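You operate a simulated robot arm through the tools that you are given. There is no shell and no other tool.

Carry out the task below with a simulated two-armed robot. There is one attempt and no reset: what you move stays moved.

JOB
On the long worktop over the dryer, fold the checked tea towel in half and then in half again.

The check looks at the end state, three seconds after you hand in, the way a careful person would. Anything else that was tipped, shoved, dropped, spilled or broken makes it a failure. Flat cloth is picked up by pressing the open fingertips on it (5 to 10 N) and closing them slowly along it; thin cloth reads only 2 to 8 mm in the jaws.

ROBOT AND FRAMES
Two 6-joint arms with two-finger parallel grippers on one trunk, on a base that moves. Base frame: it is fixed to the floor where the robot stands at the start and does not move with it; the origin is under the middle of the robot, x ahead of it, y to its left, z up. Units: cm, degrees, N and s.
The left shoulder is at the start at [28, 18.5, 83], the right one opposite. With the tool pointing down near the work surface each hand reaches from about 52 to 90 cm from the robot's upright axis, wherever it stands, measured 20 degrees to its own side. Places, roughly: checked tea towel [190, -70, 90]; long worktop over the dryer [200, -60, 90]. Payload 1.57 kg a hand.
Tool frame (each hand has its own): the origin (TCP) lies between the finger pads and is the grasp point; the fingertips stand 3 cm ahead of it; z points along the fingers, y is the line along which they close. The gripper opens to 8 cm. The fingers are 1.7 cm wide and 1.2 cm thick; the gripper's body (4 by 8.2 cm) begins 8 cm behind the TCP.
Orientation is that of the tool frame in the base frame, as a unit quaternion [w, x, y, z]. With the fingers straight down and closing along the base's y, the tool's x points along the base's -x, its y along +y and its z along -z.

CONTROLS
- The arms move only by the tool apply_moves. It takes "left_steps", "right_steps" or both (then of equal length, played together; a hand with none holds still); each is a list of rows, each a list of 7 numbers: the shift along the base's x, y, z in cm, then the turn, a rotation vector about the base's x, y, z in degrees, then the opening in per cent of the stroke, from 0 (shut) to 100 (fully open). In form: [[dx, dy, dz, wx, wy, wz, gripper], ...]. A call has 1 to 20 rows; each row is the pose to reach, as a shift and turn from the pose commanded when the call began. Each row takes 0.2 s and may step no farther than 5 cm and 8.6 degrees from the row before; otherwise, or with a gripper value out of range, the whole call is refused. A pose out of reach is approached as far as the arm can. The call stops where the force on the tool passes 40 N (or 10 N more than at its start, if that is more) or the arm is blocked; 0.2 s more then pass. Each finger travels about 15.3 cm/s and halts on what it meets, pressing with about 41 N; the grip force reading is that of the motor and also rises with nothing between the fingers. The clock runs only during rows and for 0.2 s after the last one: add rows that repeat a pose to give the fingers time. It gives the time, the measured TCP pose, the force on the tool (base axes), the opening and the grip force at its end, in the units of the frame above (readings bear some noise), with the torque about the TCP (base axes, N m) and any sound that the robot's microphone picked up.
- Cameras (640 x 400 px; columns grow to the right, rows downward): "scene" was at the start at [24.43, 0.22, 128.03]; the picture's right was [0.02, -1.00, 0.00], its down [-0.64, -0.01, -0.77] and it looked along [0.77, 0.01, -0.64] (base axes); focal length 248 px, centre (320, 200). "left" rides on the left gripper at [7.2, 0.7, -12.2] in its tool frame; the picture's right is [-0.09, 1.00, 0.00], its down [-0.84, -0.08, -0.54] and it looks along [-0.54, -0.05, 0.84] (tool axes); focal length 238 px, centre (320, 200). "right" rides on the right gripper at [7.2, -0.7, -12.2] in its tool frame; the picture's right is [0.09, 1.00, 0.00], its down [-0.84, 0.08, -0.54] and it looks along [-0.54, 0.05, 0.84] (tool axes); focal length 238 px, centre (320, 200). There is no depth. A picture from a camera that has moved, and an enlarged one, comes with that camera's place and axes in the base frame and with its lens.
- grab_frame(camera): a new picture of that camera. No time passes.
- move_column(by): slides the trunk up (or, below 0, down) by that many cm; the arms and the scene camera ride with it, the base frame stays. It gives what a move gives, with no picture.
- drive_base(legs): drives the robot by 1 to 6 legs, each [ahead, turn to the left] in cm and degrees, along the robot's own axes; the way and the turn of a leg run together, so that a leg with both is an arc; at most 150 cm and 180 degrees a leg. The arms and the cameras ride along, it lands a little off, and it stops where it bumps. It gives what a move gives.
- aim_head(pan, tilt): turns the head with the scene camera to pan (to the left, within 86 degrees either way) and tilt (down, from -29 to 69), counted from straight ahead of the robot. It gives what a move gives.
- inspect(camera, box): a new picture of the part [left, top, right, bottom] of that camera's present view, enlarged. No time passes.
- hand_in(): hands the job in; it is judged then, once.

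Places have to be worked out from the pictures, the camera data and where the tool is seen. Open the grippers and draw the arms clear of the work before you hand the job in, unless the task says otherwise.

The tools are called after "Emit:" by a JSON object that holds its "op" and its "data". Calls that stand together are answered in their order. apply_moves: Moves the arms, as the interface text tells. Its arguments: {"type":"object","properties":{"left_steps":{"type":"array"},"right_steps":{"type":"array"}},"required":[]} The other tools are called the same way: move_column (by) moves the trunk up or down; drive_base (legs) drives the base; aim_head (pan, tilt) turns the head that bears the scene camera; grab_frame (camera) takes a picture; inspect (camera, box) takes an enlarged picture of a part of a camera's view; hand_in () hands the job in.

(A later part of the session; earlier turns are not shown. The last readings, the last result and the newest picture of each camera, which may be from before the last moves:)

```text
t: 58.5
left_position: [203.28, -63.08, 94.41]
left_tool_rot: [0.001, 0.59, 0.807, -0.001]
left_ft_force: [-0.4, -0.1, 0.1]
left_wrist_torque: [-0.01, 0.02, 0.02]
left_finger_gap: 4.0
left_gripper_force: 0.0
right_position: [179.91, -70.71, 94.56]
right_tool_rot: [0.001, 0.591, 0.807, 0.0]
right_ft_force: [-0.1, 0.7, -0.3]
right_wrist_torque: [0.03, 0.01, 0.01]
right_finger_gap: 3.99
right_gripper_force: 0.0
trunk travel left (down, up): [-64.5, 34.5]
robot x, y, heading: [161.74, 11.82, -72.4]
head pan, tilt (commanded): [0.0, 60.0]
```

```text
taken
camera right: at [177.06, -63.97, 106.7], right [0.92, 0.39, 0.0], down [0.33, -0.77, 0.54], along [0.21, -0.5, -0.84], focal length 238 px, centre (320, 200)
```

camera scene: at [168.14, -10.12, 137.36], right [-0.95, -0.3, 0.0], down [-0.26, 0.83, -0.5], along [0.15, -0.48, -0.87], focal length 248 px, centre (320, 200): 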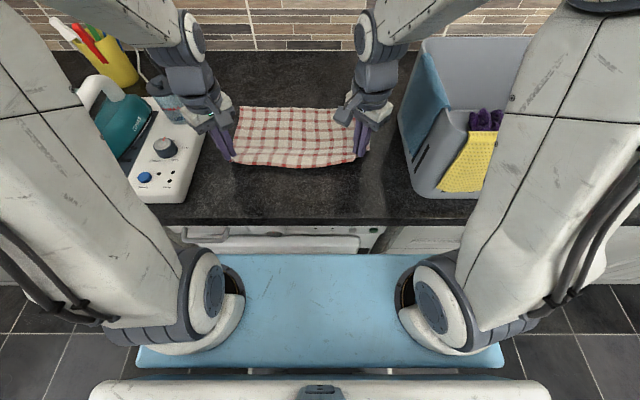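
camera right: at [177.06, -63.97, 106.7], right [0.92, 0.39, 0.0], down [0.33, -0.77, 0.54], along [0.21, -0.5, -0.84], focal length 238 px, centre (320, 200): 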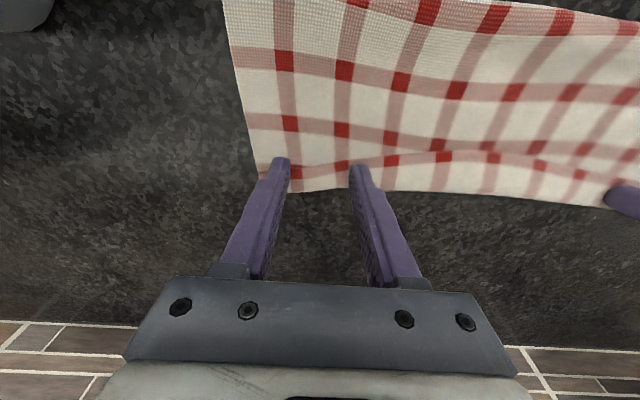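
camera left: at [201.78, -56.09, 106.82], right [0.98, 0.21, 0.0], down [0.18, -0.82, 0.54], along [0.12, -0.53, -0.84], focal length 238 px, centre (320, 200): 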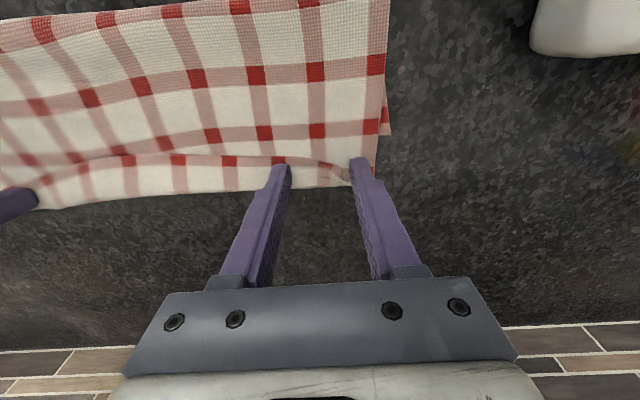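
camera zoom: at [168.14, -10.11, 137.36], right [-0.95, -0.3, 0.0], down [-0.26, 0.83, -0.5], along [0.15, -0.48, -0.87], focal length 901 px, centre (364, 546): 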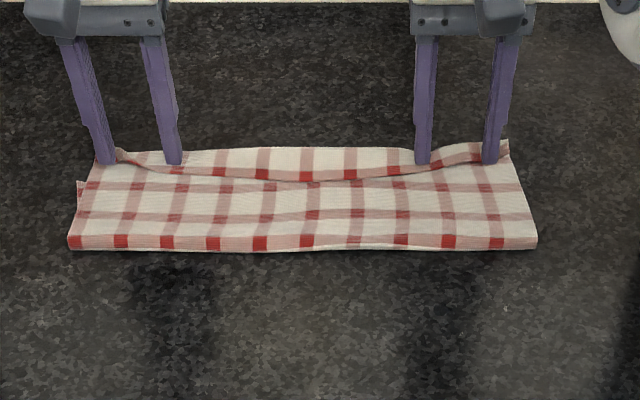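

The whole towel has started sliding with the push, so I stop and zoom in to see how the strip sits against the fingers.

Emit:
{"op": "inspect", "data": {"camera": "scene", "box": [232, 80, 288, 115]}}

Emit:
{"op": "inspect", "data": {"camera": "scene", "box": [320, 80, 376, 115]}}

Emit:
{"op": "inspect", "data": {"camera": "left", "box": [200, 100, 420, 237]}}

Emit:
{"op": "inspect", "data": {"camera": "right", "box": [220, 100, 440, 237]}}

```text
11.43 times, centred on (260, 98) of scene
camera zoom: at [168.14, -10.11, 137.36], right [-0.95, -0.3, 0.0], down [-0.26, 0.83, -0.5], along [0.15, -0.48, -0.87], focal length 2831 px, centre (1006, 1371)
```

zoom: 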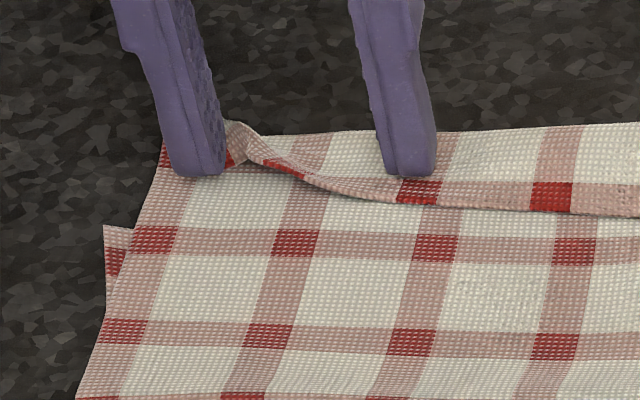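

```text
11.43 times, centred on (348, 98) of scene
camera zoom: at [168.14, -10.11, 137.36], right [-0.95, -0.3, 0.0], down [-0.26, 0.83, -0.5], along [0.15, -0.48, -0.87], focal length 2831 px, centre (0, 1371)
```

zoom: 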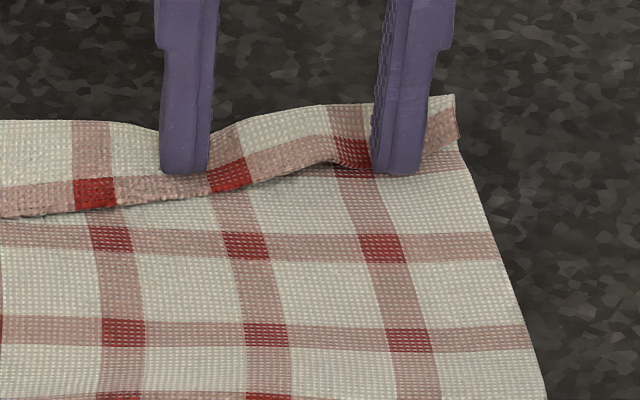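

```text
2.91 times, centred on (310, 168) of left
camera zoom: at [201.78, -56.09, 106.82], right [0.98, 0.21, 0.0], down [0.18, -0.82, 0.54], along [0.12, -0.53, -0.84], focal length 693 px, centre (349, 292)
```

zoom: 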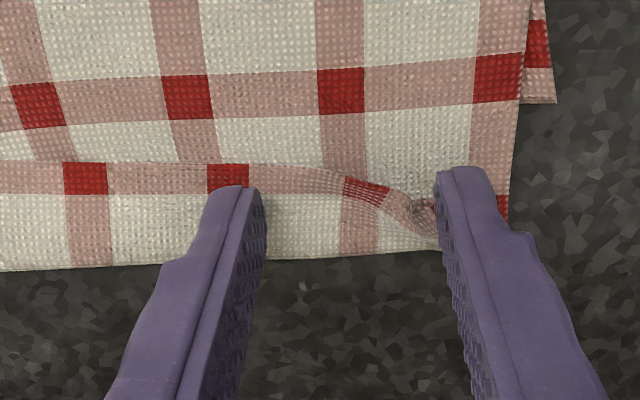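

```text
2.91 times, centred on (330, 168) of right
camera zoom: at [177.06, -63.97, 106.7], right [0.92, 0.39, 0.0], down [0.33, -0.77, 0.54], along [0.21, -0.5, -0.84], focal length 693 px, centre (291, 292)
```

zoom: 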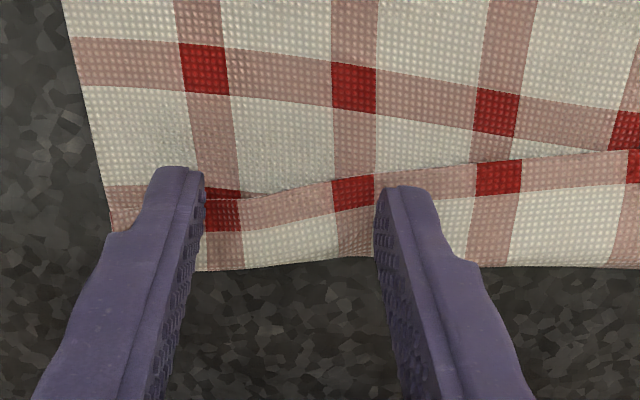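

The remaining strip is about 2 cm, and the loop pushes the whole light towel along. I'll use the right hand to hold the towel down in the middle while the left pushes its part of the strip over.

Emit:
{"op": "apply_moves", "data": {"right_steps": [[-0.1, 0.3, 1.2, 0, 0, 0, 50], [-0.2, 0.6, 2.5, 0, 0, 0, 50], [0.6, 2.5, 2.5, 0, 0, 0, 50], [1.4, 4.5, 2.5, 0, 0, 0, 50], [2.15, 6.45, 2.5, 0, 0, 0, 50], [2.15, 6.45, 1.2, 0, 0, 0, 50], [2.15, 6.45, 0.3, 0, 0, 0, 50], [2.15, 6.45, 0.0, 0, 0, 0, 50], [2.15, 6.45, -0.15, 0, 0, 0, 50], [2.15, 6.45, -0.15, 0, 0, 0, 50]]}}

Emit:
{"op": "inspect", "data": {"camera": "scene", "box": [220, 50, 396, 160]}}

```text
t: 60.6
left_position: [203.22, -63.17, 94.48]
left_tool_rot: [0.001, 0.59, 0.807, -0.001]
left_ft_force: [-0.3, 0.3, 0.0]
left_wrist_torque: [-0.01, 0.02, -0.01]
left_finger_gap: 4.01
left_gripper_force: 0.1
right_position: [181.97, -64.29, 94.46]
right_tool_rot: [0.001, 0.59, 0.807, -0.001]
right_ft_force: [0.4, -0.5, -0.6]
right_wrist_torque: [0.0, 0.03, 0.03]
right_finger_gap: 3.98
right_gripper_force: 0.0
trunk travel left (down, up): [-64.5, 34.5]
robot x, y, heading: [161.23, 11.25, -72.6]
head pan, tilt (commanded): [0.0, 60.0]
```

```text
3.64 times, centred on (308, 105) of scene
camera zoom: at [168.14, -10.12, 137.35], right [-0.95, -0.3, 0.0], down [-0.26, 0.83, -0.5], along [0.15, -0.48, -0.87], focal length 901 px, centre (364, 546)
```

zoom: 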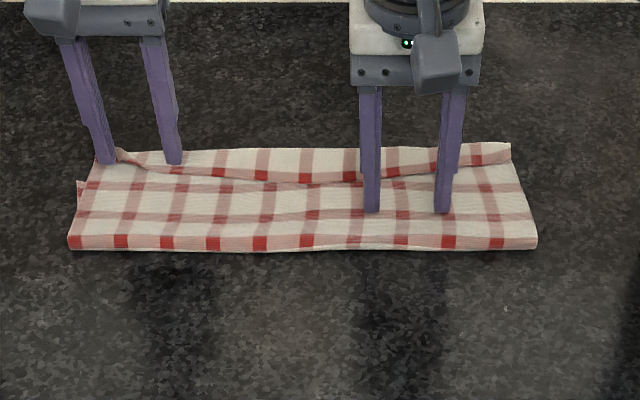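

No contact force yet; I press the right hand down a little more until it holds with several newtons.

Emit:
{"op": "apply_moves", "data": {"right_steps": [[0, 0, -0.1, 0, 0, 0, 50], [0, 0, -0.2, 0, 0, 0, 50], [0, 0, -0.25, 0, 0, 0, 50], [0, 0, -0.25, 0, 0, 0, 50]]}}

```text
t: 61.6
left_position: [203.15, -63.12, 94.48]
left_tool_rot: [0.001, 0.59, 0.807, -0.001]
left_ft_force: [-0.8, 0.2, -0.4]
left_wrist_torque: [-0.02, -0.02, 0.01]
left_finger_gap: 3.99
left_gripper_force: 0.0
right_position: [182.07, -64.22, 94.19]
right_tool_rot: [0.0, 0.591, 0.807, -0.001]
right_ft_force: [0.3, -0.2, 0.2]
right_wrist_torque: [0.0, 0.04, -0.01]
right_finger_gap: 4.0
right_gripper_force: 0.0
trunk travel left (down, up): [-64.5, 34.5]
robot x, y, heading: [161.38, 11.39, -72.2]
head pan, tilt (commanded): [0.0, 60.0]
```

Still just touching; a bit lower.

Emit:
{"op": "apply_moves", "data": {"right_steps": [[0, 0, -0.08, 0, 0, 0, 50], [0, 0, -0.15, 0, 0, 0, 50], [0, 0, -0.15, 0, 0, 0, 50]]}}

```text
t: 62.5
left_position: [203.17, -63.08, 94.61]
left_tool_rot: [0.001, 0.591, 0.807, 0.0]
left_ft_force: [0.5, 0.0, -0.4]
left_wrist_torque: [0.03, 0.04, 0.02]
left_finger_gap: 4.01
left_gripper_force: 0.1
right_position: [182.01, -64.11, 94.21]
right_tool_rot: [0.001, 0.59, 0.807, -0.001]
right_ft_force: [-1.4, -0.5, 6.2]
right_wrist_torque: [-0.02, 0.0, 0.02]
right_finger_gap: 4.02
right_gripper_force: 0.0
trunk travel left (down, up): [-64.5, 34.5]
robot x, y, heading: [161.36, 11.72, -72.4]
head pan, tilt (commanded): [0.0, 60.0]
```

Now it holds with 6 N. I push the left fingers forward 4 cm to tip the strip over on that side.

Emit:
{"op": "apply_moves", "data": {"left_steps": [[0.15, -0.48, 0, 0, 0, 0, 50], [0.3, -0.95, 0, 0, 0, 0, 50], [0.45, -1.43, 0, 0, 0, 0, 50], [0.6, -1.9, 0, 0, 0, 0, 50], [0.76, -2.38, 0, 0, 0, 0, 50], [0.91, -2.86, 0, 0, 0, 0, 50], [1.06, -3.34, 0, 0, 0, 0, 50], [1.2, -3.8, 0, 0, 0, 0, 50]]}}

Emit:
{"op": "inspect", "data": {"camera": "scene", "box": [220, 50, 396, 160]}}

Emit:
{"op": "grab_frame", "data": {"camera": "left"}}

```text
t: 64.2
left_position: [204.29, -66.92, 94.59]
left_tool_rot: [0.0, 0.59, 0.807, -0.001]
left_ft_force: [-0.3, 0.6, -0.2]
left_wrist_torque: [0.02, 0.02, -0.01]
left_finger_gap: 3.99
left_gripper_force: 0.1
right_position: [182.0, -64.11, 94.13]
right_tool_rot: [0.001, 0.591, 0.807, -0.001]
right_ft_force: [-0.3, -1.4, 9.6]
right_wrist_torque: [-0.01, 0.01, 0.03]
right_finger_gap: 4.0
right_gripper_force: 0.0
trunk travel left (down, up): [-64.5, 34.5]
robot x, y, heading: [161.3, 11.5, -72.4]
head pan, tilt (commanded): [0.0, 60.0]
```

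```text
3.64 times, centred on (308, 105) of scene
camera zoom: at [168.12, -10.09, 137.36], right [-0.95, -0.3, 0.0], down [-0.26, 0.83, -0.5], along [0.15, -0.48, -0.87], focal length 901 px, centre (364, 546)
```

zoom: 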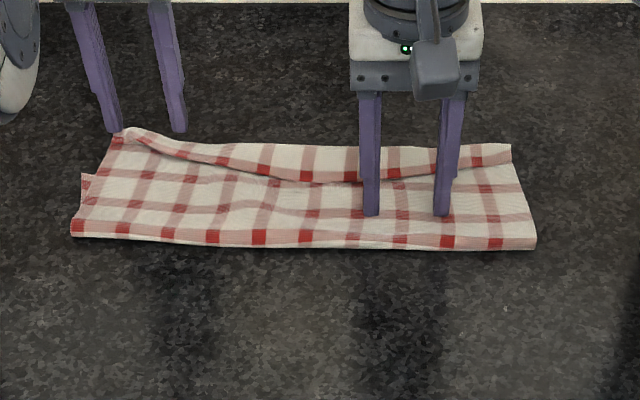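

```text
taken
camera left: at [202.89, -59.8, 106.89], right [0.98, 0.21, 0.0], down [0.18, -0.82, 0.54], along [0.12, -0.53, -0.84], focal length 238 px, centre (320, 200)
```

left: 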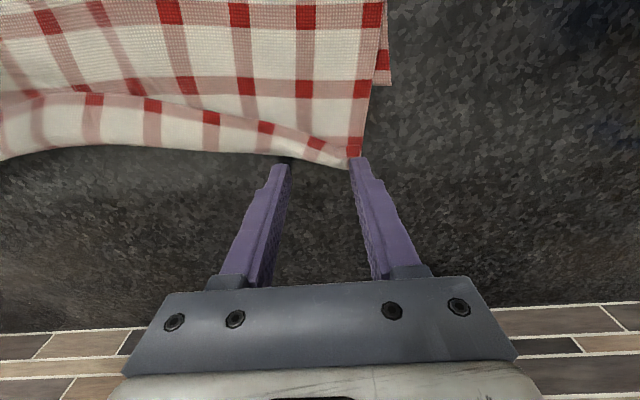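

The left corner is unrolled now. I swap roles: the left hand holds the towel, then the right end is pushed over the same way.

Emit:
{"op": "apply_moves", "data": {"left_steps": [[0, 0, 1.2, 0, 0, 0, 50], [-0.3, 0.1, 2.5, 0, 0, 0, 50], [-3.5, 1.6, 2.5, 0, 0, 0, 50], [-7.0, 3.2, 2.5, 0, 0, 0, 50], [-10.2, 4.73, 2.5, 0, 0, 0, 50], [-10.2, 4.73, 1.2, 0, 0, 0, 50], [-10.2, 4.73, 0.2, 0, 0, 0, 50], [-10.2, 4.73, -0.25, 0, 0, 0, 50], [-10.2, 4.73, -0.4, 0, 0, 0, 50], [-10.2, 4.73, -0.5, 0, 0, 0, 50], [-10.2, 4.73, -0.5, 0, 0, 0, 50]]}}

```text
t: 66.7
left_position: [194.06, -62.24, 94.22]
left_tool_rot: [0.001, 0.59, 0.807, -0.001]
left_ft_force: [1.3, 1.3, 11.3]
left_wrist_torque: [0.0, -0.03, -0.01]
left_finger_gap: 4.01
left_gripper_force: 0.1
right_position: [182.04, -64.08, 94.13]
right_tool_rot: [0.001, 0.59, 0.807, 0.0]
right_ft_force: [-1.1, -2.4, 8.9]
right_wrist_torque: [-0.04, 0.0, 0.0]
right_finger_gap: 3.98
right_gripper_force: 0.0
trunk travel left (down, up): [-64.5, 34.5]
robot x, y, heading: [161.57, 11.47, -72.5]
head pan, tilt (commanded): [0.0, 60.0]
```

The left now holds with about 11 N. The right hand lifts, goes behind the strip's edge at the right end and lowers.

Emit:
{"op": "apply_moves", "data": {"right_steps": [[0, 0, 1.2, 0, 0, 0, 50], [-0.3, -0.5, 2.5, 0, 0, 0, 50], [-1.5, -2.8, 2.5, 0, 0, 0, 50], [-2.6, -5.0, 2.5, 0, 0, 0, 50], [-3.3, -6.2, 2.5, 0, 0, 0, 50], [-3.3, -6.2, 1.4, 0, 0, 0, 50], [-3.3, -6.2, 0.7, 0, 0, 0, 50], [-3.3, -6.2, 0.5, 0, 0, 0, 50], [-3.3, -6.2, 0.5, 0, 0, 0, 50]]}}

Emit:
{"op": "inspect", "data": {"camera": "scene", "box": [300, 70, 380, 120]}}

Emit:
{"op": "grab_frame", "data": {"camera": "right"}}

```text
t: 68.7
left_position: [194.18, -62.0, 94.14]
left_tool_rot: [0.002, 0.591, 0.807, -0.001]
left_ft_force: [3.5, 1.1, 21.9]
left_wrist_torque: [-0.09, -0.1, -0.01]
left_finger_gap: 4.02
left_gripper_force: 0.1
right_position: [178.71, -70.34, 94.57]
right_tool_rot: [0.001, 0.59, 0.807, 0.0]
right_ft_force: [0.0, 0.3, 0.2]
right_wrist_torque: [-0.01, -0.02, -0.01]
right_finger_gap: 4.01
right_gripper_force: 0.0
trunk travel left (down, up): [-64.5, 34.5]
robot x, y, heading: [161.65, 11.07, -72.2]
head pan, tilt (commanded): [0.0, 60.0]
```

```text
8.00 times, centred on (340, 95) of scene
camera zoom: at [168.12, -10.03, 137.38], right [-0.95, -0.3, 0.0], down [-0.26, 0.83, -0.5], along [0.15, -0.48, -0.87], focal length 1982 px, centre (160, 1040)
```

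zoom: 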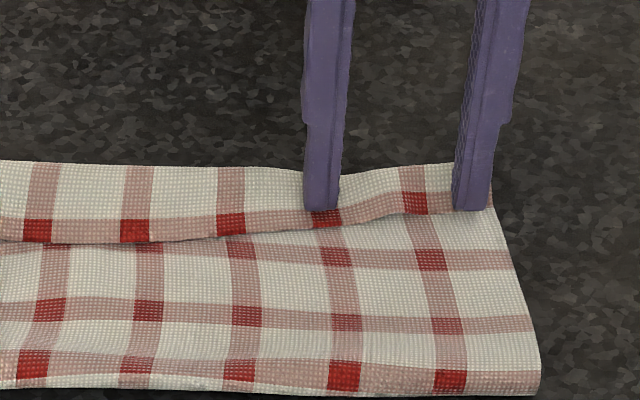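

```text
taken
camera right: at [175.82, -63.63, 106.86], right [0.92, 0.39, 0.0], down [0.33, -0.77, 0.54], along [0.21, -0.5, -0.84], focal length 238 px, centre (320, 200)
```

right: 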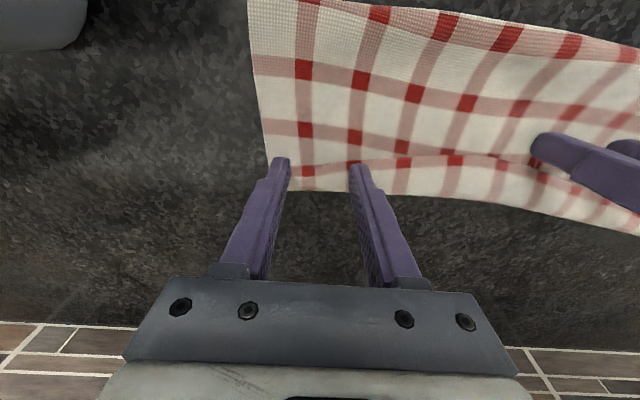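

The right fingertips came down on the strip rather than behind it, and the left presses too hard. I ease the left and reset the right 2 cm nearer to me.

Emit:
{"op": "apply_moves", "data": {"left_steps": [[0, 0, 0.07, 0, 0, 0, 50], [0, 0, 0.07, 0, 0, 0, 50], [0, 0, 0.07, 0, 0, 0, 50], [0, 0, 0.07, 0, 0, 0, 50], [0, 0, 0.07, 0, 0, 0, 50], [0, 0, 0.07, 0, 0, 0, 50]], "right_steps": [[0, 0, 1.2, 0, 0, 0, 50], [-0.35, 1.1, 1.2, 0, 0, 0, 50], [-0.7, 2.2, 1.2, 0, 0, 0, 50], [-0.7, 2.2, 0.4, 0, 0, 0, 50], [-0.7, 2.2, -0.1, 0, 0, 0, 50], [-0.7, 2.2, -0.1, 0, 0, 0, 50]]}}

Emit:
{"op": "grab_frame", "data": {"camera": "right"}}

Emit:
{"op": "inspect", "data": {"camera": "scene", "box": [300, 70, 380, 120]}}

```text
t: 70.0
left_position: [194.27, -62.11, 94.27]
left_tool_rot: [0.001, 0.59, 0.807, -0.001]
left_ft_force: [3.0, -1.3, 16.8]
left_wrist_torque: [-0.1, -0.12, 0.0]
left_finger_gap: 4.01
left_gripper_force: 0.1
right_position: [178.05, -68.22, 94.57]
right_tool_rot: [0.001, 0.591, 0.807, -0.001]
right_ft_force: [-0.5, -0.5, -0.1]
right_wrist_torque: [-0.03, 0.01, -0.01]
right_finger_gap: 3.98
right_gripper_force: 0.0
trunk travel left (down, up): [-64.5, 34.5]
robot x, y, heading: [161.59, 11.46, -72.4]
head pan, tilt (commanded): [0.0, 60.0]
```

```text
taken
camera right: at [175.16, -61.45, 106.74], right [0.92, 0.39, 0.0], down [0.33, -0.77, 0.54], along [0.21, -0.5, -0.84], focal length 238 px, centre (320, 200)
```

right: 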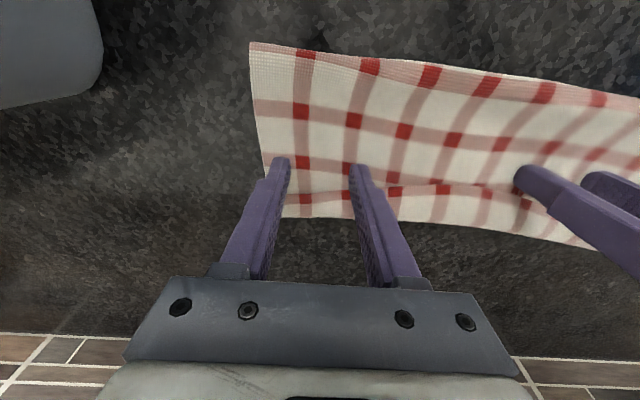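

```text
8.00 times, centred on (340, 95) of scene
camera zoom: at [168.12, -10.06, 137.37], right [-0.95, -0.3, 0.0], down [-0.26, 0.83, -0.5], along [0.15, -0.48, -0.87], focal length 1982 px, centre (160, 1040)
```

zoom: 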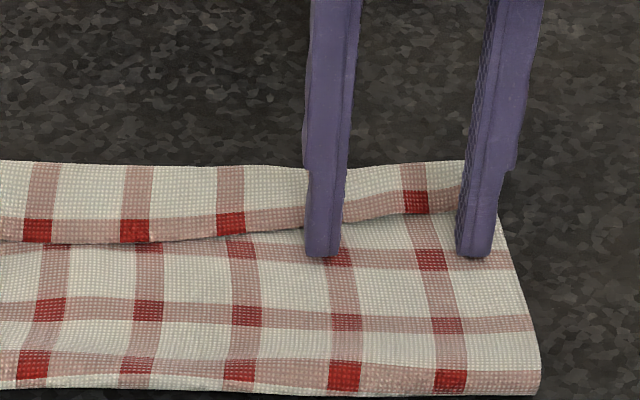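

Now the right fingers are behind the strip's edge. I push forward 5.5 cm with the left hand still holding.

Emit:
{"op": "apply_moves", "data": {"right_steps": [[0.15, -0.48, 0, 0, 0, 0, 50], [0.3, -0.95, 0, 0, 0, 0, 50], [0.45, -1.43, 0, 0, 0, 0, 50], [0.6, -1.9, 0, 0, 0, 0, 50], [0.76, -2.38, 0, 0, 0, 0, 50], [0.91, -2.86, 0, 0, 0, 0, 50], [1.06, -3.34, 0, 0, 0, 0, 50], [1.2, -3.8, 0, 0, 0, 0, 50], [1.35, -4.3, 0, 0, 0, 0, 50], [1.5, -4.76, 0, 0, 0, 0, 50], [1.66, -5.24, 0, 0, 0, 0, 50]]}}

Emit:
{"op": "grab_frame", "data": {"camera": "right"}}

Emit:
{"op": "inspect", "data": {"camera": "scene", "box": [220, 50, 396, 160]}}

```text
t: 72.5
left_position: [194.17, -62.15, 94.22]
left_tool_rot: [0.002, 0.591, 0.807, -0.001]
left_ft_force: [1.9, -0.7, 14.7]
left_wrist_torque: [-0.07, -0.07, 0.04]
left_finger_gap: 3.99
left_gripper_force: 0.0
right_position: [179.65, -73.5, 94.48]
right_tool_rot: [0.001, 0.59, 0.807, -0.001]
right_ft_force: [0.4, -0.1, 0.4]
right_wrist_torque: [0.01, 0.01, 0.02]
right_finger_gap: 4.02
right_gripper_force: 0.0
trunk travel left (down, up): [-64.5, 34.5]
robot x, y, heading: [161.04, 11.35, -72.6]
head pan, tilt (commanded): [0.0, 60.0]
```

```text
taken
camera right: at [176.82, -66.74, 106.69], right [0.92, 0.39, 0.0], down [0.33, -0.77, 0.54], along [0.21, -0.5, -0.84], focal length 238 px, centre (320, 200)
```

right: 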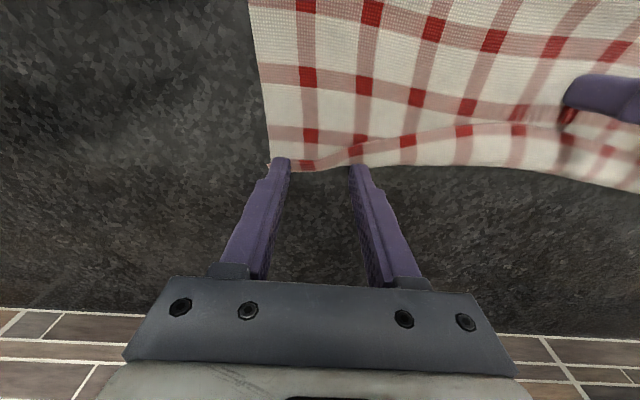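

```text
3.64 times, centred on (308, 105) of scene
camera zoom: at [168.12, -10.06, 137.37], right [-0.95, -0.3, 0.0], down [-0.26, 0.83, -0.5], along [0.15, -0.48, -0.87], focal length 901 px, centre (364, 546)
```

zoom: 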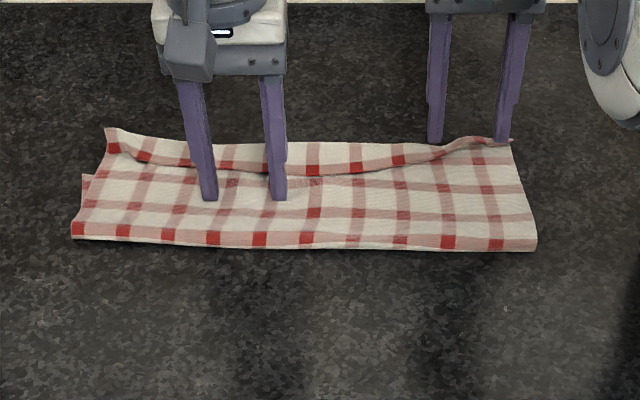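

Pushing opens the strip, but it springs back partly. I look closely at the right corner, since pinching it right where it's unrolled may keep it open.

Emit:
{"op": "inspect", "data": {"camera": "scene", "box": [316, 72, 372, 107]}}

Emit:
{"op": "inspect", "data": {"camera": "right", "box": [220, 90, 420, 215]}}

Emit:
{"op": "inspect", "data": {"camera": "scene", "box": [232, 72, 288, 107]}}

```text
11.43 times, centred on (344, 90) of scene
camera zoom: at [168.12, -10.06, 137.37], right [-0.95, -0.3, 0.0], down [-0.26, 0.83, -0.5], along [0.15, -0.48, -0.87], focal length 2831 px, centre (46, 1463)
```

zoom: 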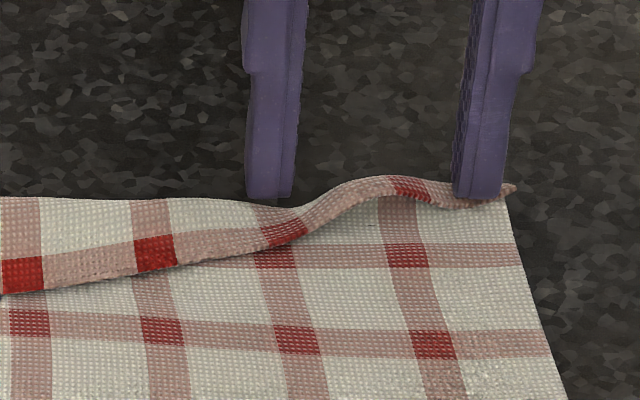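

```text
3.20 times, centred on (320, 152) of right
camera zoom: at [176.82, -66.74, 106.69], right [0.92, 0.39, 0.0], down [0.33, -0.77, 0.54], along [0.21, -0.5, -0.84], focal length 763 px, centre (320, 352)
```

zoom: 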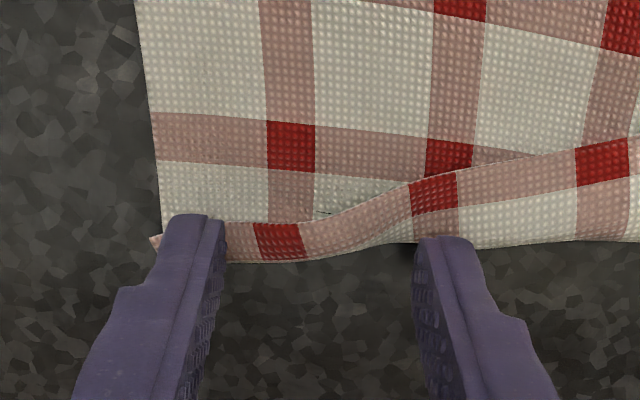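

```text
11.43 times, centred on (260, 90) of scene
camera zoom: at [168.12, -10.06, 137.37], right [-0.95, -0.3, 0.0], down [-0.26, 0.83, -0.5], along [0.15, -0.48, -0.87], focal length 2831 px, centre (1006, 1463)
```

zoom: 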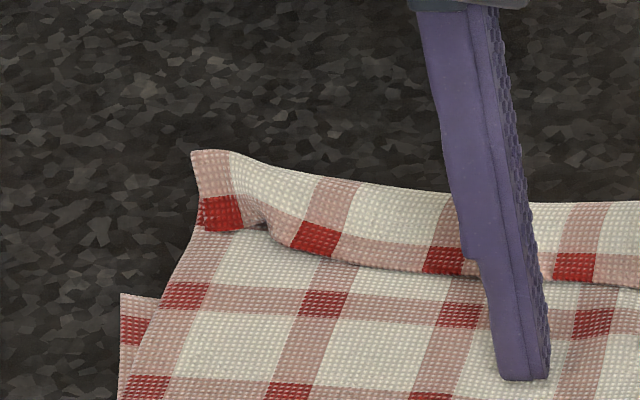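

At the right end the strip now stands up between the two right fingertips, a good place to pinch the front edge directly. I lower to contact and close slowly.

Emit:
{"op": "apply_moves", "data": {"right_steps": [[0, 0, -0.2, 0, 0, 0, 50], [0, 0, -0.35, 0, 0, 0, 48], [0, 0, -0.38, 0, 0, 0, 45], [0, 0, -0.38, 0, 0, 0, 42], [0, 0, -0.38, 0, 0, 0, 39], [0, 0, -0.38, 0, 0, 0, 36], [0, 0, -0.38, 0, 0, 0, 33], [0, 0, -0.38, 0, 0, 0, 30]]}}

Emit:
{"op": "inspect", "data": {"camera": "scene", "box": [316, 72, 372, 107]}}

Emit:
{"op": "inspect", "data": {"camera": "right", "box": [220, 90, 420, 215]}}

```text
t: 74.2
left_position: [194.17, -62.07, 94.17]
left_tool_rot: [0.002, 0.591, 0.807, -0.001]
left_ft_force: [2.0, -2.1, 11.8]
left_wrist_torque: [-0.15, -0.02, 0.03]
left_finger_gap: 4.01
left_gripper_force: 0.1
right_position: [179.67, -73.44, 94.3]
right_tool_rot: [0.001, 0.591, 0.806, -0.001]
right_ft_force: [1.1, 0.0, 11.8]
right_wrist_torque: [0.0, 0.12, -0.02]
right_finger_gap: 2.21
right_gripper_force: 0.1
trunk travel left (down, up): [-64.5, 34.5]
robot x, y, heading: [160.94, 11.23, -72.3]
head pan, tilt (commanded): [0.0, 60.0]
```

```text
11.43 times, centred on (344, 90) of scene
camera zoom: at [168.13, -10.03, 137.38], right [-0.95, -0.3, 0.0], down [-0.26, 0.83, -0.5], along [0.15, -0.48, -0.87], focal length 2831 px, centre (46, 1463)
```

zoom: 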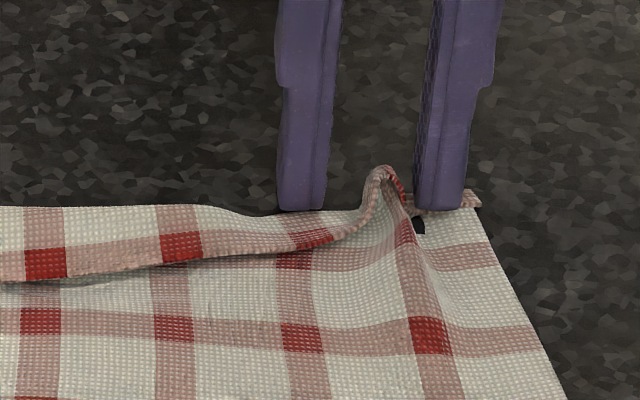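

```text
3.20 times, centred on (320, 152) of right
camera zoom: at [176.86, -66.68, 106.37], right [0.92, 0.39, 0.0], down [0.33, -0.77, 0.55], along [0.21, -0.5, -0.84], focal length 763 px, centre (320, 352)
```

zoom: 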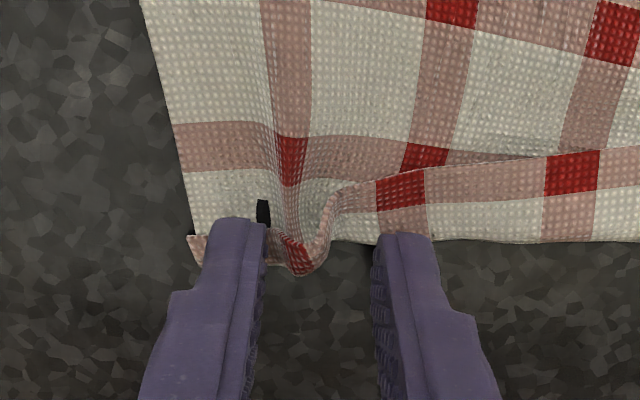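

A clean ridge with the towel's edge is standing between the fingers. I keep closing.

Emit:
{"op": "apply_moves", "data": {"right_steps": [[0, 0, 0, 0, 0, 0, 27], [0, 0, 0, 0, 0, 0, 24], [0, 0, 0, 0, 0, 0, 21], [0, 0, 0, 0, 0, 0, 18], [0, 0, 0, 0, 0, 0, 15], [0, 0, 0, 0, 0, 0, 12], [0, 0, 0, 0, 0, 0, 9], [0, 0, 0, 0, 0, 0, 6], [0, 0, 0, 0, 0, 0, 3], [0, 0, 0, 0, 0, 0, 0], [0, 0, 0, 0, 0, 0, 0], [0, 0, 0, 0, 0, 0, 0]]}}

Emit:
{"op": "inspect", "data": {"camera": "scene", "box": [316, 72, 372, 107]}}

Emit:
{"op": "inspect", "data": {"camera": "right", "box": [220, 90, 420, 215]}}

```text
t: 76.8
left_position: [194.1, -62.14, 94.17]
left_tool_rot: [0.001, 0.591, 0.807, -0.001]
left_ft_force: [0.7, -1.2, 6.9]
left_wrist_torque: [-0.06, -0.03, 0.0]
left_finger_gap: 3.99
left_gripper_force: 0.0
right_position: [179.7, -73.46, 94.26]
right_tool_rot: [0.002, 0.591, 0.807, -0.001]
right_ft_force: [-1.6, 0.0, 18.5]
right_wrist_torque: [0.07, 0.09, 0.01]
right_finger_gap: 0.31
right_gripper_force: 23.8
trunk travel left (down, up): [-64.5, 34.5]
robot x, y, heading: [161.25, 11.37, -72.4]
head pan, tilt (commanded): [0.0, 60.0]
```

```text
11.43 times, centred on (344, 90) of scene
camera zoom: at [168.11, -10.01, 137.38], right [-0.95, -0.3, 0.0], down [-0.26, 0.83, -0.5], along [0.15, -0.48, -0.87], focal length 2831 px, centre (46, 1463)
```

zoom: 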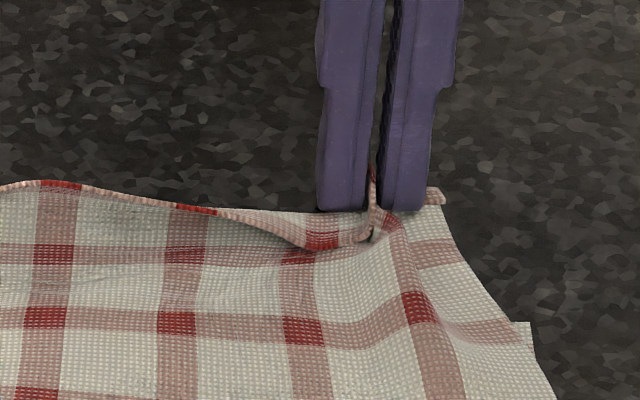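

```text
3.20 times, centred on (320, 152) of right
camera zoom: at [176.83, -66.67, 106.37], right [0.92, 0.39, 0.0], down [0.33, -0.77, 0.55], along [0.21, -0.5, -0.84], focal length 763 px, centre (320, 352)
```

zoom: 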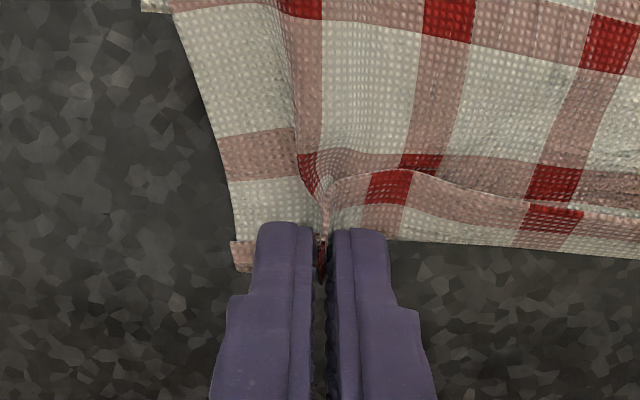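

The right hand holds the front edge (3 mm). Most of the strip has now tipped up too. Next the left hand releases its hold, and I look at the left end.

Emit:
{"op": "apply_moves", "data": {"left_steps": [[0, 0, 1.2, 0, 0, 0, 50], [0, 0, 3.0, 0, 0, 0, 50], [1.5, 1.5, 4.0, 0, 0, 0, 50], [4.0, 2.5, 4.0, 0, 0, 0, 50], [4.0, 2.5, 4.0, 0, 0, 0, 50]]}}

Emit:
{"op": "inspect", "data": {"camera": "scene", "box": [220, 50, 396, 160]}}

Emit:
{"op": "inspect", "data": {"camera": "scene", "box": [232, 72, 288, 107]}}

Emit:
{"op": "grab_frame", "data": {"camera": "left"}}

```text
t: 78.0
left_position: [198.01, -59.75, 98.26]
left_tool_rot: [0.0, 0.59, 0.807, -0.001]
left_ft_force: [0.0, -0.7, -0.5]
left_wrist_torque: [-0.01, 0.0, -0.01]
left_finger_gap: 4.03
left_gripper_force: 0.1
right_position: [179.74, -73.37, 94.17]
right_tool_rot: [0.001, 0.591, 0.807, -0.001]
right_ft_force: [-1.2, 0.5, 22.1]
right_wrist_torque: [0.08, 0.09, -0.01]
right_finger_gap: 0.32
right_gripper_force: 24.3
trunk travel left (down, up): [-64.5, 34.5]
robot x, y, heading: [161.68, 11.73, -72.5]
head pan, tilt (commanded): [0.0, 60.0]
```

```text
3.64 times, centred on (308, 105) of scene
camera zoom: at [168.12, -10.02, 137.38], right [-0.95, -0.3, 0.0], down [-0.26, 0.83, -0.5], along [0.15, -0.48, -0.87], focal length 901 px, centre (364, 546)
```

zoom: 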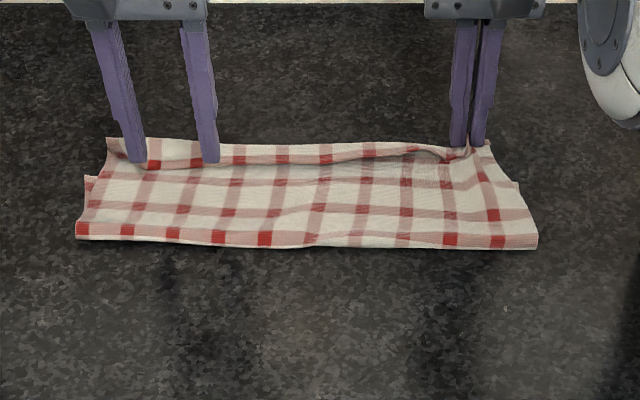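

```text
11.43 times, centred on (260, 90) of scene
camera zoom: at [168.12, -10.02, 137.38], right [-0.95, -0.3, 0.0], down [-0.26, 0.83, -0.5], along [0.15, -0.48, -0.87], focal length 2831 px, centre (1006, 1463)
```

zoom: 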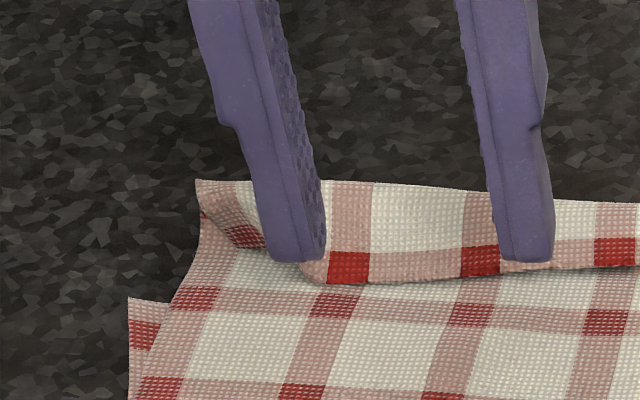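

```text
taken
camera left: at [196.63, -52.58, 110.68], right [0.98, 0.21, 0.0], down [0.18, -0.82, 0.54], along [0.12, -0.53, -0.84], focal length 238 px, centre (320, 200)
```

left: 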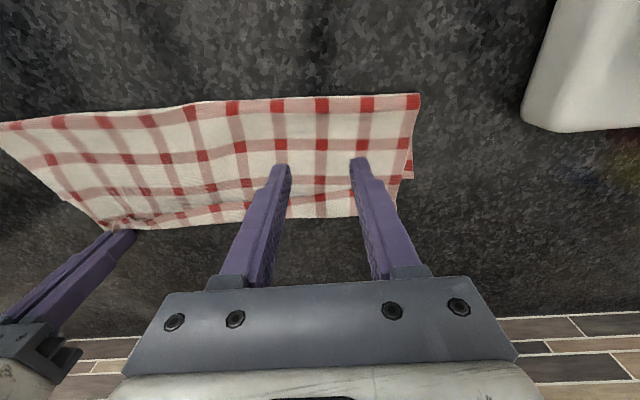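

I place the left fingers behind the strip's edge at the left end (easing the right's downward press), then push forward as before.

Emit:
{"op": "apply_moves", "data": {"left_steps": [[1.5, -0.35, 0, 0, 0, 0, 50], [3.05, -0.71, 0, 0, 0, 0, 50], [3.05, -0.71, -1.5, 0, 0, 0, 50], [3.05, -0.71, -3.0, 0, 0, 0, 50], [3.05, -0.71, -3.75, 0, 0, 0, 50], [3.2, -1.18, -3.75, 0, 0, 0, 50], [3.35, -1.66, -3.75, 0, 0, 0, 50], [3.5, -2.14, -3.75, 0, 0, 0, 50], [3.66, -2.62, -3.75, 0, 0, 0, 50], [3.81, -3.1, -3.75, 0, 0, 0, 50], [3.96, -3.57, -3.75, 0, 0, 0, 50], [4.11, -4.05, -3.75, 0, 0, 0, 50], [4.26, -4.52, -3.75, 0, 0, 0, 50], [4.41, -5.0, -3.75, 0, 0, 0, 50], [4.56, -5.47, -3.75, 0, 0, 0, 50], [4.71, -5.95, -3.75, 0, 0, 0, 50], [4.83, -6.33, -3.75, 0, 0, 0, 50]], "right_steps": [[0, 0, 0.12, 0, 0, 0, 0], [0, 0, 0.12, 0, 0, 0, 0], [0, 0, 0.12, 0, 0, 0, 0], [0, 0, 0.12, 0, 0, 0, 0], [0, 0, 0.12, 0, 0, 0, 0], [0, 0, 0.12, 0, 0, 0, 0], [0, 0, 0.12, 0, 0, 0, 0], [0, 0, 0.12, 0, 0, 0, 0], [0, 0, 0.12, 0, 0, 0, 0], [0, 0, 0.12, 0, 0, 0, 0], [0, 0, 0.12, 0, 0, 0, 0], [0, 0, 0.12, 0, 0, 0, 0], [0, 0, 0.12, 0, 0, 0, 0], [0, 0, 0.12, 0, 0, 0, 0], [0, 0, 0.12, 0, 0, 0, 0], [0, 0, 0.12, 0, 0, 0, 0], [0, 0, 0.12, 0, 0, 0, 0]]}}

Emit:
{"op": "inspect", "data": {"camera": "scene", "box": [220, 50, 396, 160]}}

Emit:
{"op": "inspect", "data": {"camera": "scene", "box": [232, 72, 288, 107]}}

Emit:
{"op": "inspect", "data": {"camera": "left", "box": [220, 90, 420, 215]}}

```text
t: 81.7
left_position: [202.91, -66.16, 94.48]
left_tool_rot: [0.0, 0.59, 0.807, -0.001]
left_ft_force: [-0.8, 0.5, 1.0]
left_wrist_torque: [-0.02, -0.01, 0.03]
left_finger_gap: 4.0
left_gripper_force: 0.0
right_position: [179.66, -73.41, 94.24]
right_tool_rot: [0.002, 0.59, 0.807, 0.0]
right_ft_force: [-0.8, 1.4, 7.9]
right_wrist_torque: [0.05, 0.08, -0.01]
right_finger_gap: 0.27
right_gripper_force: 24.4
trunk travel left (down, up): [-64.5, 34.5]
robot x, y, heading: [161.76, 11.05, -72.2]
head pan, tilt (commanded): [0.0, 60.0]
```

```text
3.64 times, centred on (308, 105) of scene
camera zoom: at [168.13, -10.07, 137.36], right [-0.95, -0.3, 0.0], down [-0.26, 0.83, -0.5], along [0.15, -0.48, -0.87], focal length 901 px, centre (364, 546)
```

zoom: 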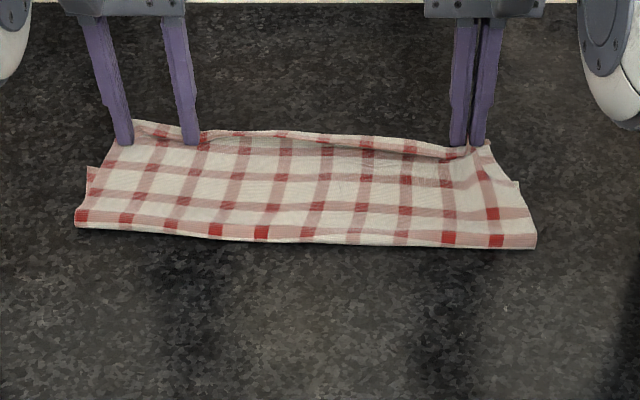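

```text
11.43 times, centred on (260, 90) of scene
camera zoom: at [168.13, -10.07, 137.36], right [-0.95, -0.3, 0.0], down [-0.26, 0.83, -0.5], along [0.15, -0.48, -0.87], focal length 2831 px, centre (1006, 1463)
```

zoom: 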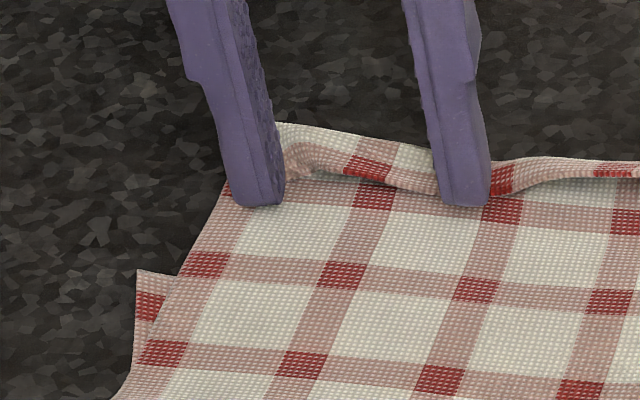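

```text
3.20 times, centred on (320, 152) of left
camera zoom: at [201.54, -58.89, 106.66], right [0.98, 0.21, 0.0], down [0.18, -0.82, 0.54], along [0.12, -0.53, -0.84], focal length 763 px, centre (320, 352)
```

zoom: 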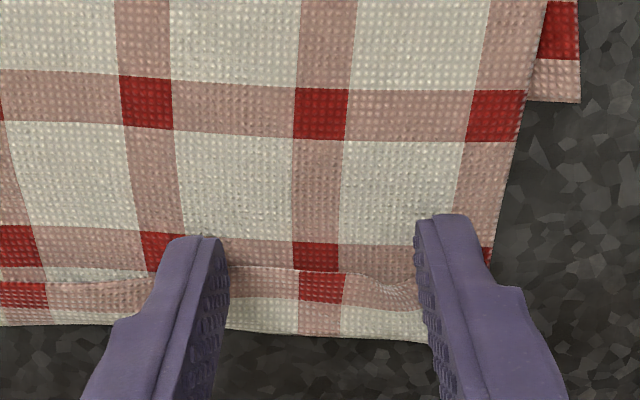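

The strip is down to about 1.3 cm and nearly upright. I push 2 cm further, then pinch it there.

Emit:
{"op": "apply_moves", "data": {"left_steps": [[0.15, -0.48, 0, 0, 0, 0, 50], [0.3, -0.95, 0, 0, 0, 0, 50], [0.45, -1.43, 0, 0, 0, 0, 50], [0.6, -1.9, 0, 0, 0, 0, 50]]}}

Emit:
{"op": "inspect", "data": {"camera": "scene", "box": [232, 65, 288, 100]}}

Emit:
{"op": "inspect", "data": {"camera": "left", "box": [220, 90, 420, 215]}}

```text
t: 82.7
left_position: [203.53, -67.85, 94.45]
left_tool_rot: [0.001, 0.591, 0.807, -0.001]
left_ft_force: [-0.3, -0.1, 0.3]
left_wrist_torque: [0.01, 0.01, 0.0]
left_finger_gap: 3.98
left_gripper_force: 0.0
right_position: [179.71, -73.45, 94.29]
right_tool_rot: [0.001, 0.59, 0.807, -0.001]
right_ft_force: [-0.8, 1.4, 6.4]
right_wrist_torque: [0.06, 0.05, -0.01]
right_finger_gap: 0.28
right_gripper_force: 24.2
trunk travel left (down, up): [-64.5, 34.5]
robot x, y, heading: [161.5, 11.66, -72.3]
head pan, tilt (commanded): [0.0, 60.0]
```

```text
11.43 times, centred on (260, 82) of scene
camera zoom: at [168.13, -10.08, 137.36], right [-0.95, -0.3, 0.0], down [-0.26, 0.83, -0.5], along [0.15, -0.48, -0.87], focal length 2831 px, centre (1006, 1543)
```

zoom: 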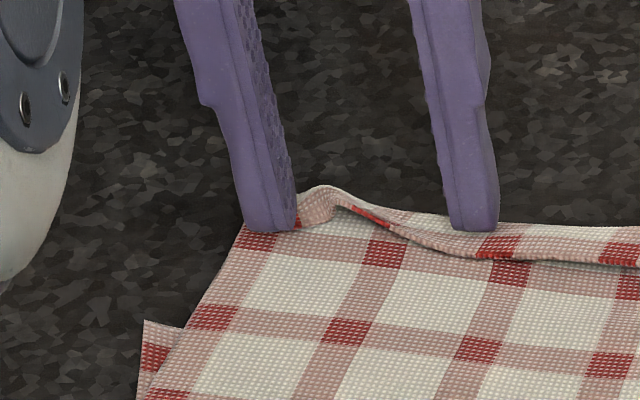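

```text
3.20 times, centred on (320, 152) of left
camera zoom: at [202.1, -60.83, 106.75], right [0.98, 0.21, 0.0], down [0.18, -0.82, 0.54], along [0.12, -0.53, -0.84], focal length 763 px, centre (320, 352)
```

zoom: 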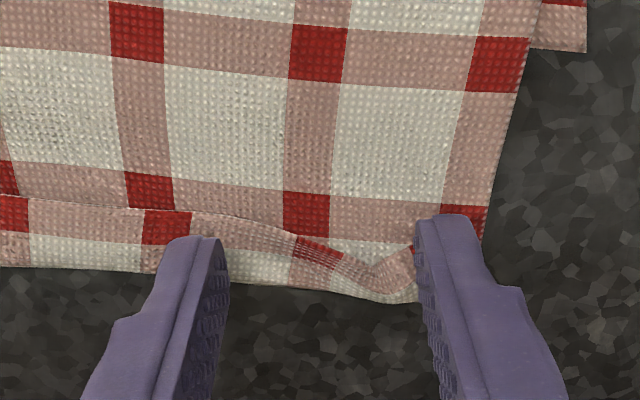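

A bit more forward so the inner finger clears the crease, then I lower and close slowly.

Emit:
{"op": "apply_moves", "data": {"left_steps": [[0.15, -0.48, 0, 0, 0, 0, 50], [0.3, -0.95, 0, 0, 0, 0, 50], [0.36, -1.14, 0, 0, 0, 0, 50], [0.36, -1.14, -0.2, 0, 0, 0, 50], [0.36, -1.14, -0.33, 0, 0, 0, 48], [0.36, -1.14, -0.36, 0, 0, 0, 45], [0.36, -1.14, -0.36, 0, 0, 0, 42], [0.36, -1.14, -0.36, 0, 0, 0, 39], [0.36, -1.14, -0.36, 0, 0, 0, 36], [0.36, -1.14, -0.36, 0, 0, 0, 33], [0.36, -1.14, -0.36, 0, 0, 0, 30]]}}

Emit:
{"op": "inspect", "data": {"camera": "scene", "box": [232, 65, 288, 100]}}

Emit:
{"op": "inspect", "data": {"camera": "left", "box": [220, 90, 420, 215]}}

```text
t: 85.0
left_position: [203.56, -68.85, 94.19]
left_tool_rot: [0.002, 0.59, 0.807, -0.002]
left_ft_force: [-0.8, -0.8, 16.7]
left_wrist_torque: [-0.02, -0.14, -0.05]
left_finger_gap: 2.39
left_gripper_force: 0.1
left hand out of reach, approached as far as the arm can: row 3, 4
right_position: [179.75, -73.42, 94.3]
right_tool_rot: [0.001, 0.591, 0.807, 0.0]
right_ft_force: [1.3, -0.4, 2.5]
right_wrist_torque: [0.01, 0.01, -0.02]
right_finger_gap: 0.26
right_gripper_force: 23.9
trunk travel left (down, up): [-64.5, 34.5]
robot x, y, heading: [161.36, 11.35, -72.3]
head pan, tilt (commanded): [0.0, 60.0]
```

```text
11.43 times, centred on (260, 82) of scene
camera zoom: at [168.1, -10.04, 137.38], right [-0.95, -0.3, 0.0], down [-0.26, 0.83, -0.5], along [0.15, -0.48, -0.87], focal length 2831 px, centre (1006, 1543)
```

zoom: 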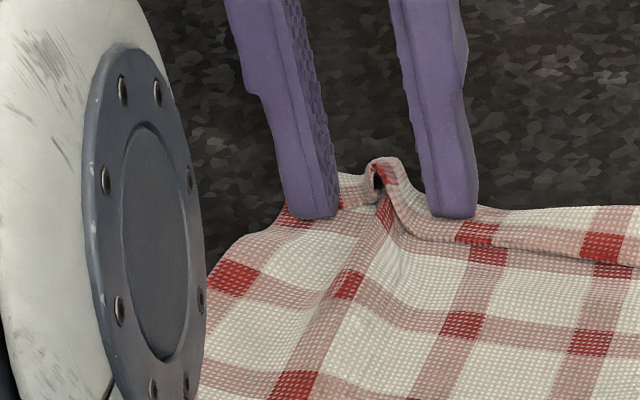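

```text
3.20 times, centred on (320, 152) of left
camera zoom: at [202.24, -61.73, 106.48], right [0.98, 0.21, 0.0], down [0.18, -0.82, 0.55], along [0.12, -0.53, -0.84], focal length 763 px, centre (320, 352)
```

zoom: 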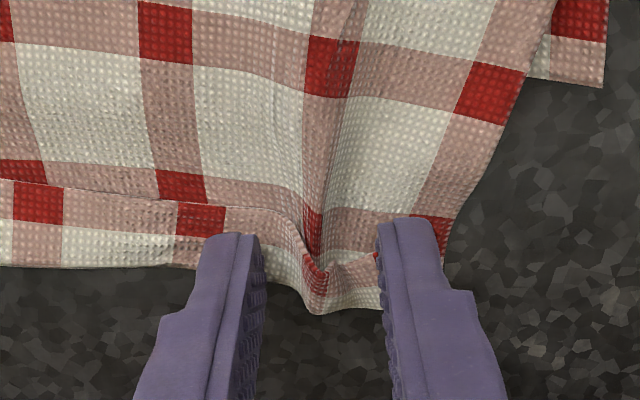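

A ridge with the edge is forming here too. I ease the pressure slightly and finish closing.

Emit:
{"op": "apply_moves", "data": {"left_steps": [[0, 0, 0.06, 0, 0, 0, 27], [0, 0, 0.06, 0, 0, 0, 24], [0, 0, 0.06, 0, 0, 0, 21], [0, 0, 0.06, 0, 0, 0, 18], [0, 0, 0.06, 0, 0, 0, 15], [0, 0, 0.06, 0, 0, 0, 12], [0, 0, 0.06, 0, 0, 0, 9], [0, 0, 0.06, 0, 0, 0, 6], [0, 0, 0.06, 0, 0, 0, 3], [0, 0, 0.06, 0, 0, 0, 0], [0, 0, 0.06, 0, 0, 0, 0], [0, 0, 0.06, 0, 0, 0, 0]]}}

Emit:
{"op": "grab_frame", "data": {"camera": "scene"}}

Emit:
{"op": "inspect", "data": {"camera": "scene", "box": [232, 65, 288, 100]}}

Emit:
{"op": "inspect", "data": {"camera": "left", "box": [220, 90, 420, 215]}}

```text
t: 87.7
left_position: [203.74, -68.75, 94.18]
left_tool_rot: [0.002, 0.59, 0.807, -0.001]
left_ft_force: [-5.4, -1.5, 22.1]
left_wrist_torque: [-0.06, 0.05, 0.02]
left_finger_gap: 0.31
left_gripper_force: 24.4
right_position: [179.73, -73.42, 94.22]
right_tool_rot: [0.002, 0.59, 0.807, -0.002]
right_ft_force: [5.4, 1.7, 2.6]
right_wrist_torque: [0.06, -0.18, -0.06]
right_finger_gap: 0.3
right_gripper_force: 23.8
trunk travel left (down, up): [-64.5, 34.5]
robot x, y, heading: [161.28, 11.59, -72.2]
head pan, tilt (commanded): [0.0, 60.0]
```

```text
taken
camera scene: at [168.1, -10.02, 137.38], right [-0.95, -0.3, 0.0], down [-0.26, 0.83, -0.5], along [0.15, -0.48, -0.87], focal length 248 px, centre (320, 200)
```

scene: 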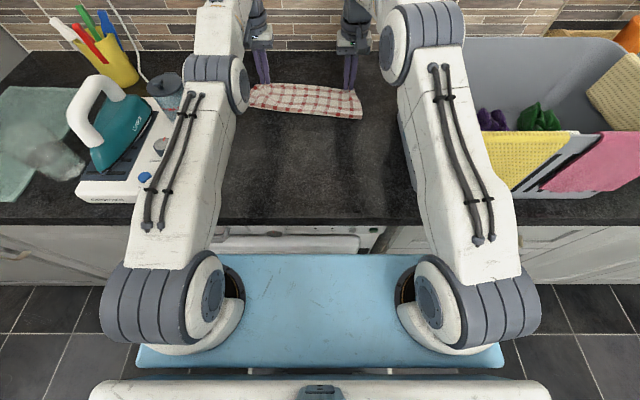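

```text
11.43 times, centred on (260, 82) of scene
camera zoom: at [168.1, -10.02, 137.38], right [-0.95, -0.3, 0.0], down [-0.26, 0.83, -0.5], along [0.15, -0.48, -0.87], focal length 2831 px, centre (1006, 1543)
```

zoom: 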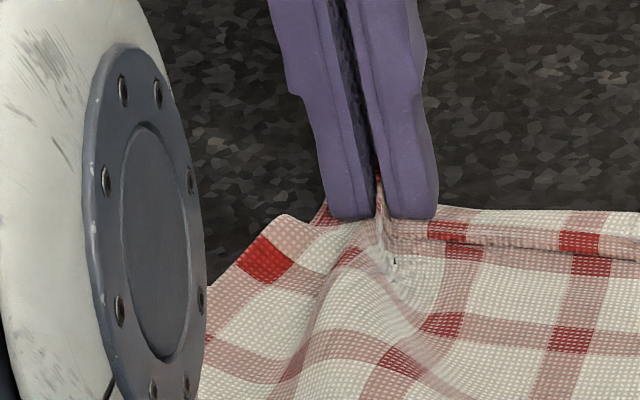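

```text
3.20 times, centred on (320, 152) of left
camera zoom: at [202.24, -61.7, 106.48], right [0.98, 0.21, 0.0], down [0.18, -0.82, 0.55], along [0.12, -0.53, -0.84], focal length 763 px, centre (320, 352)
```

zoom: 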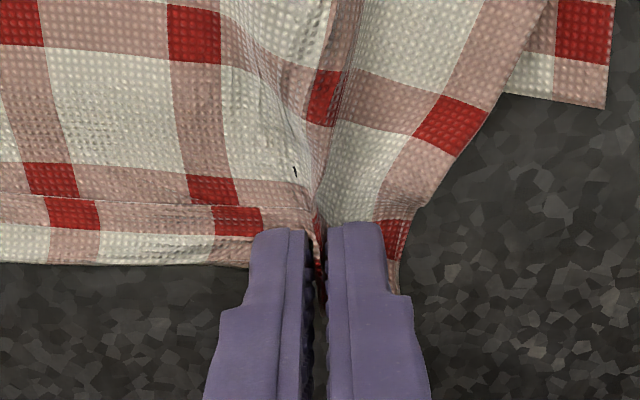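

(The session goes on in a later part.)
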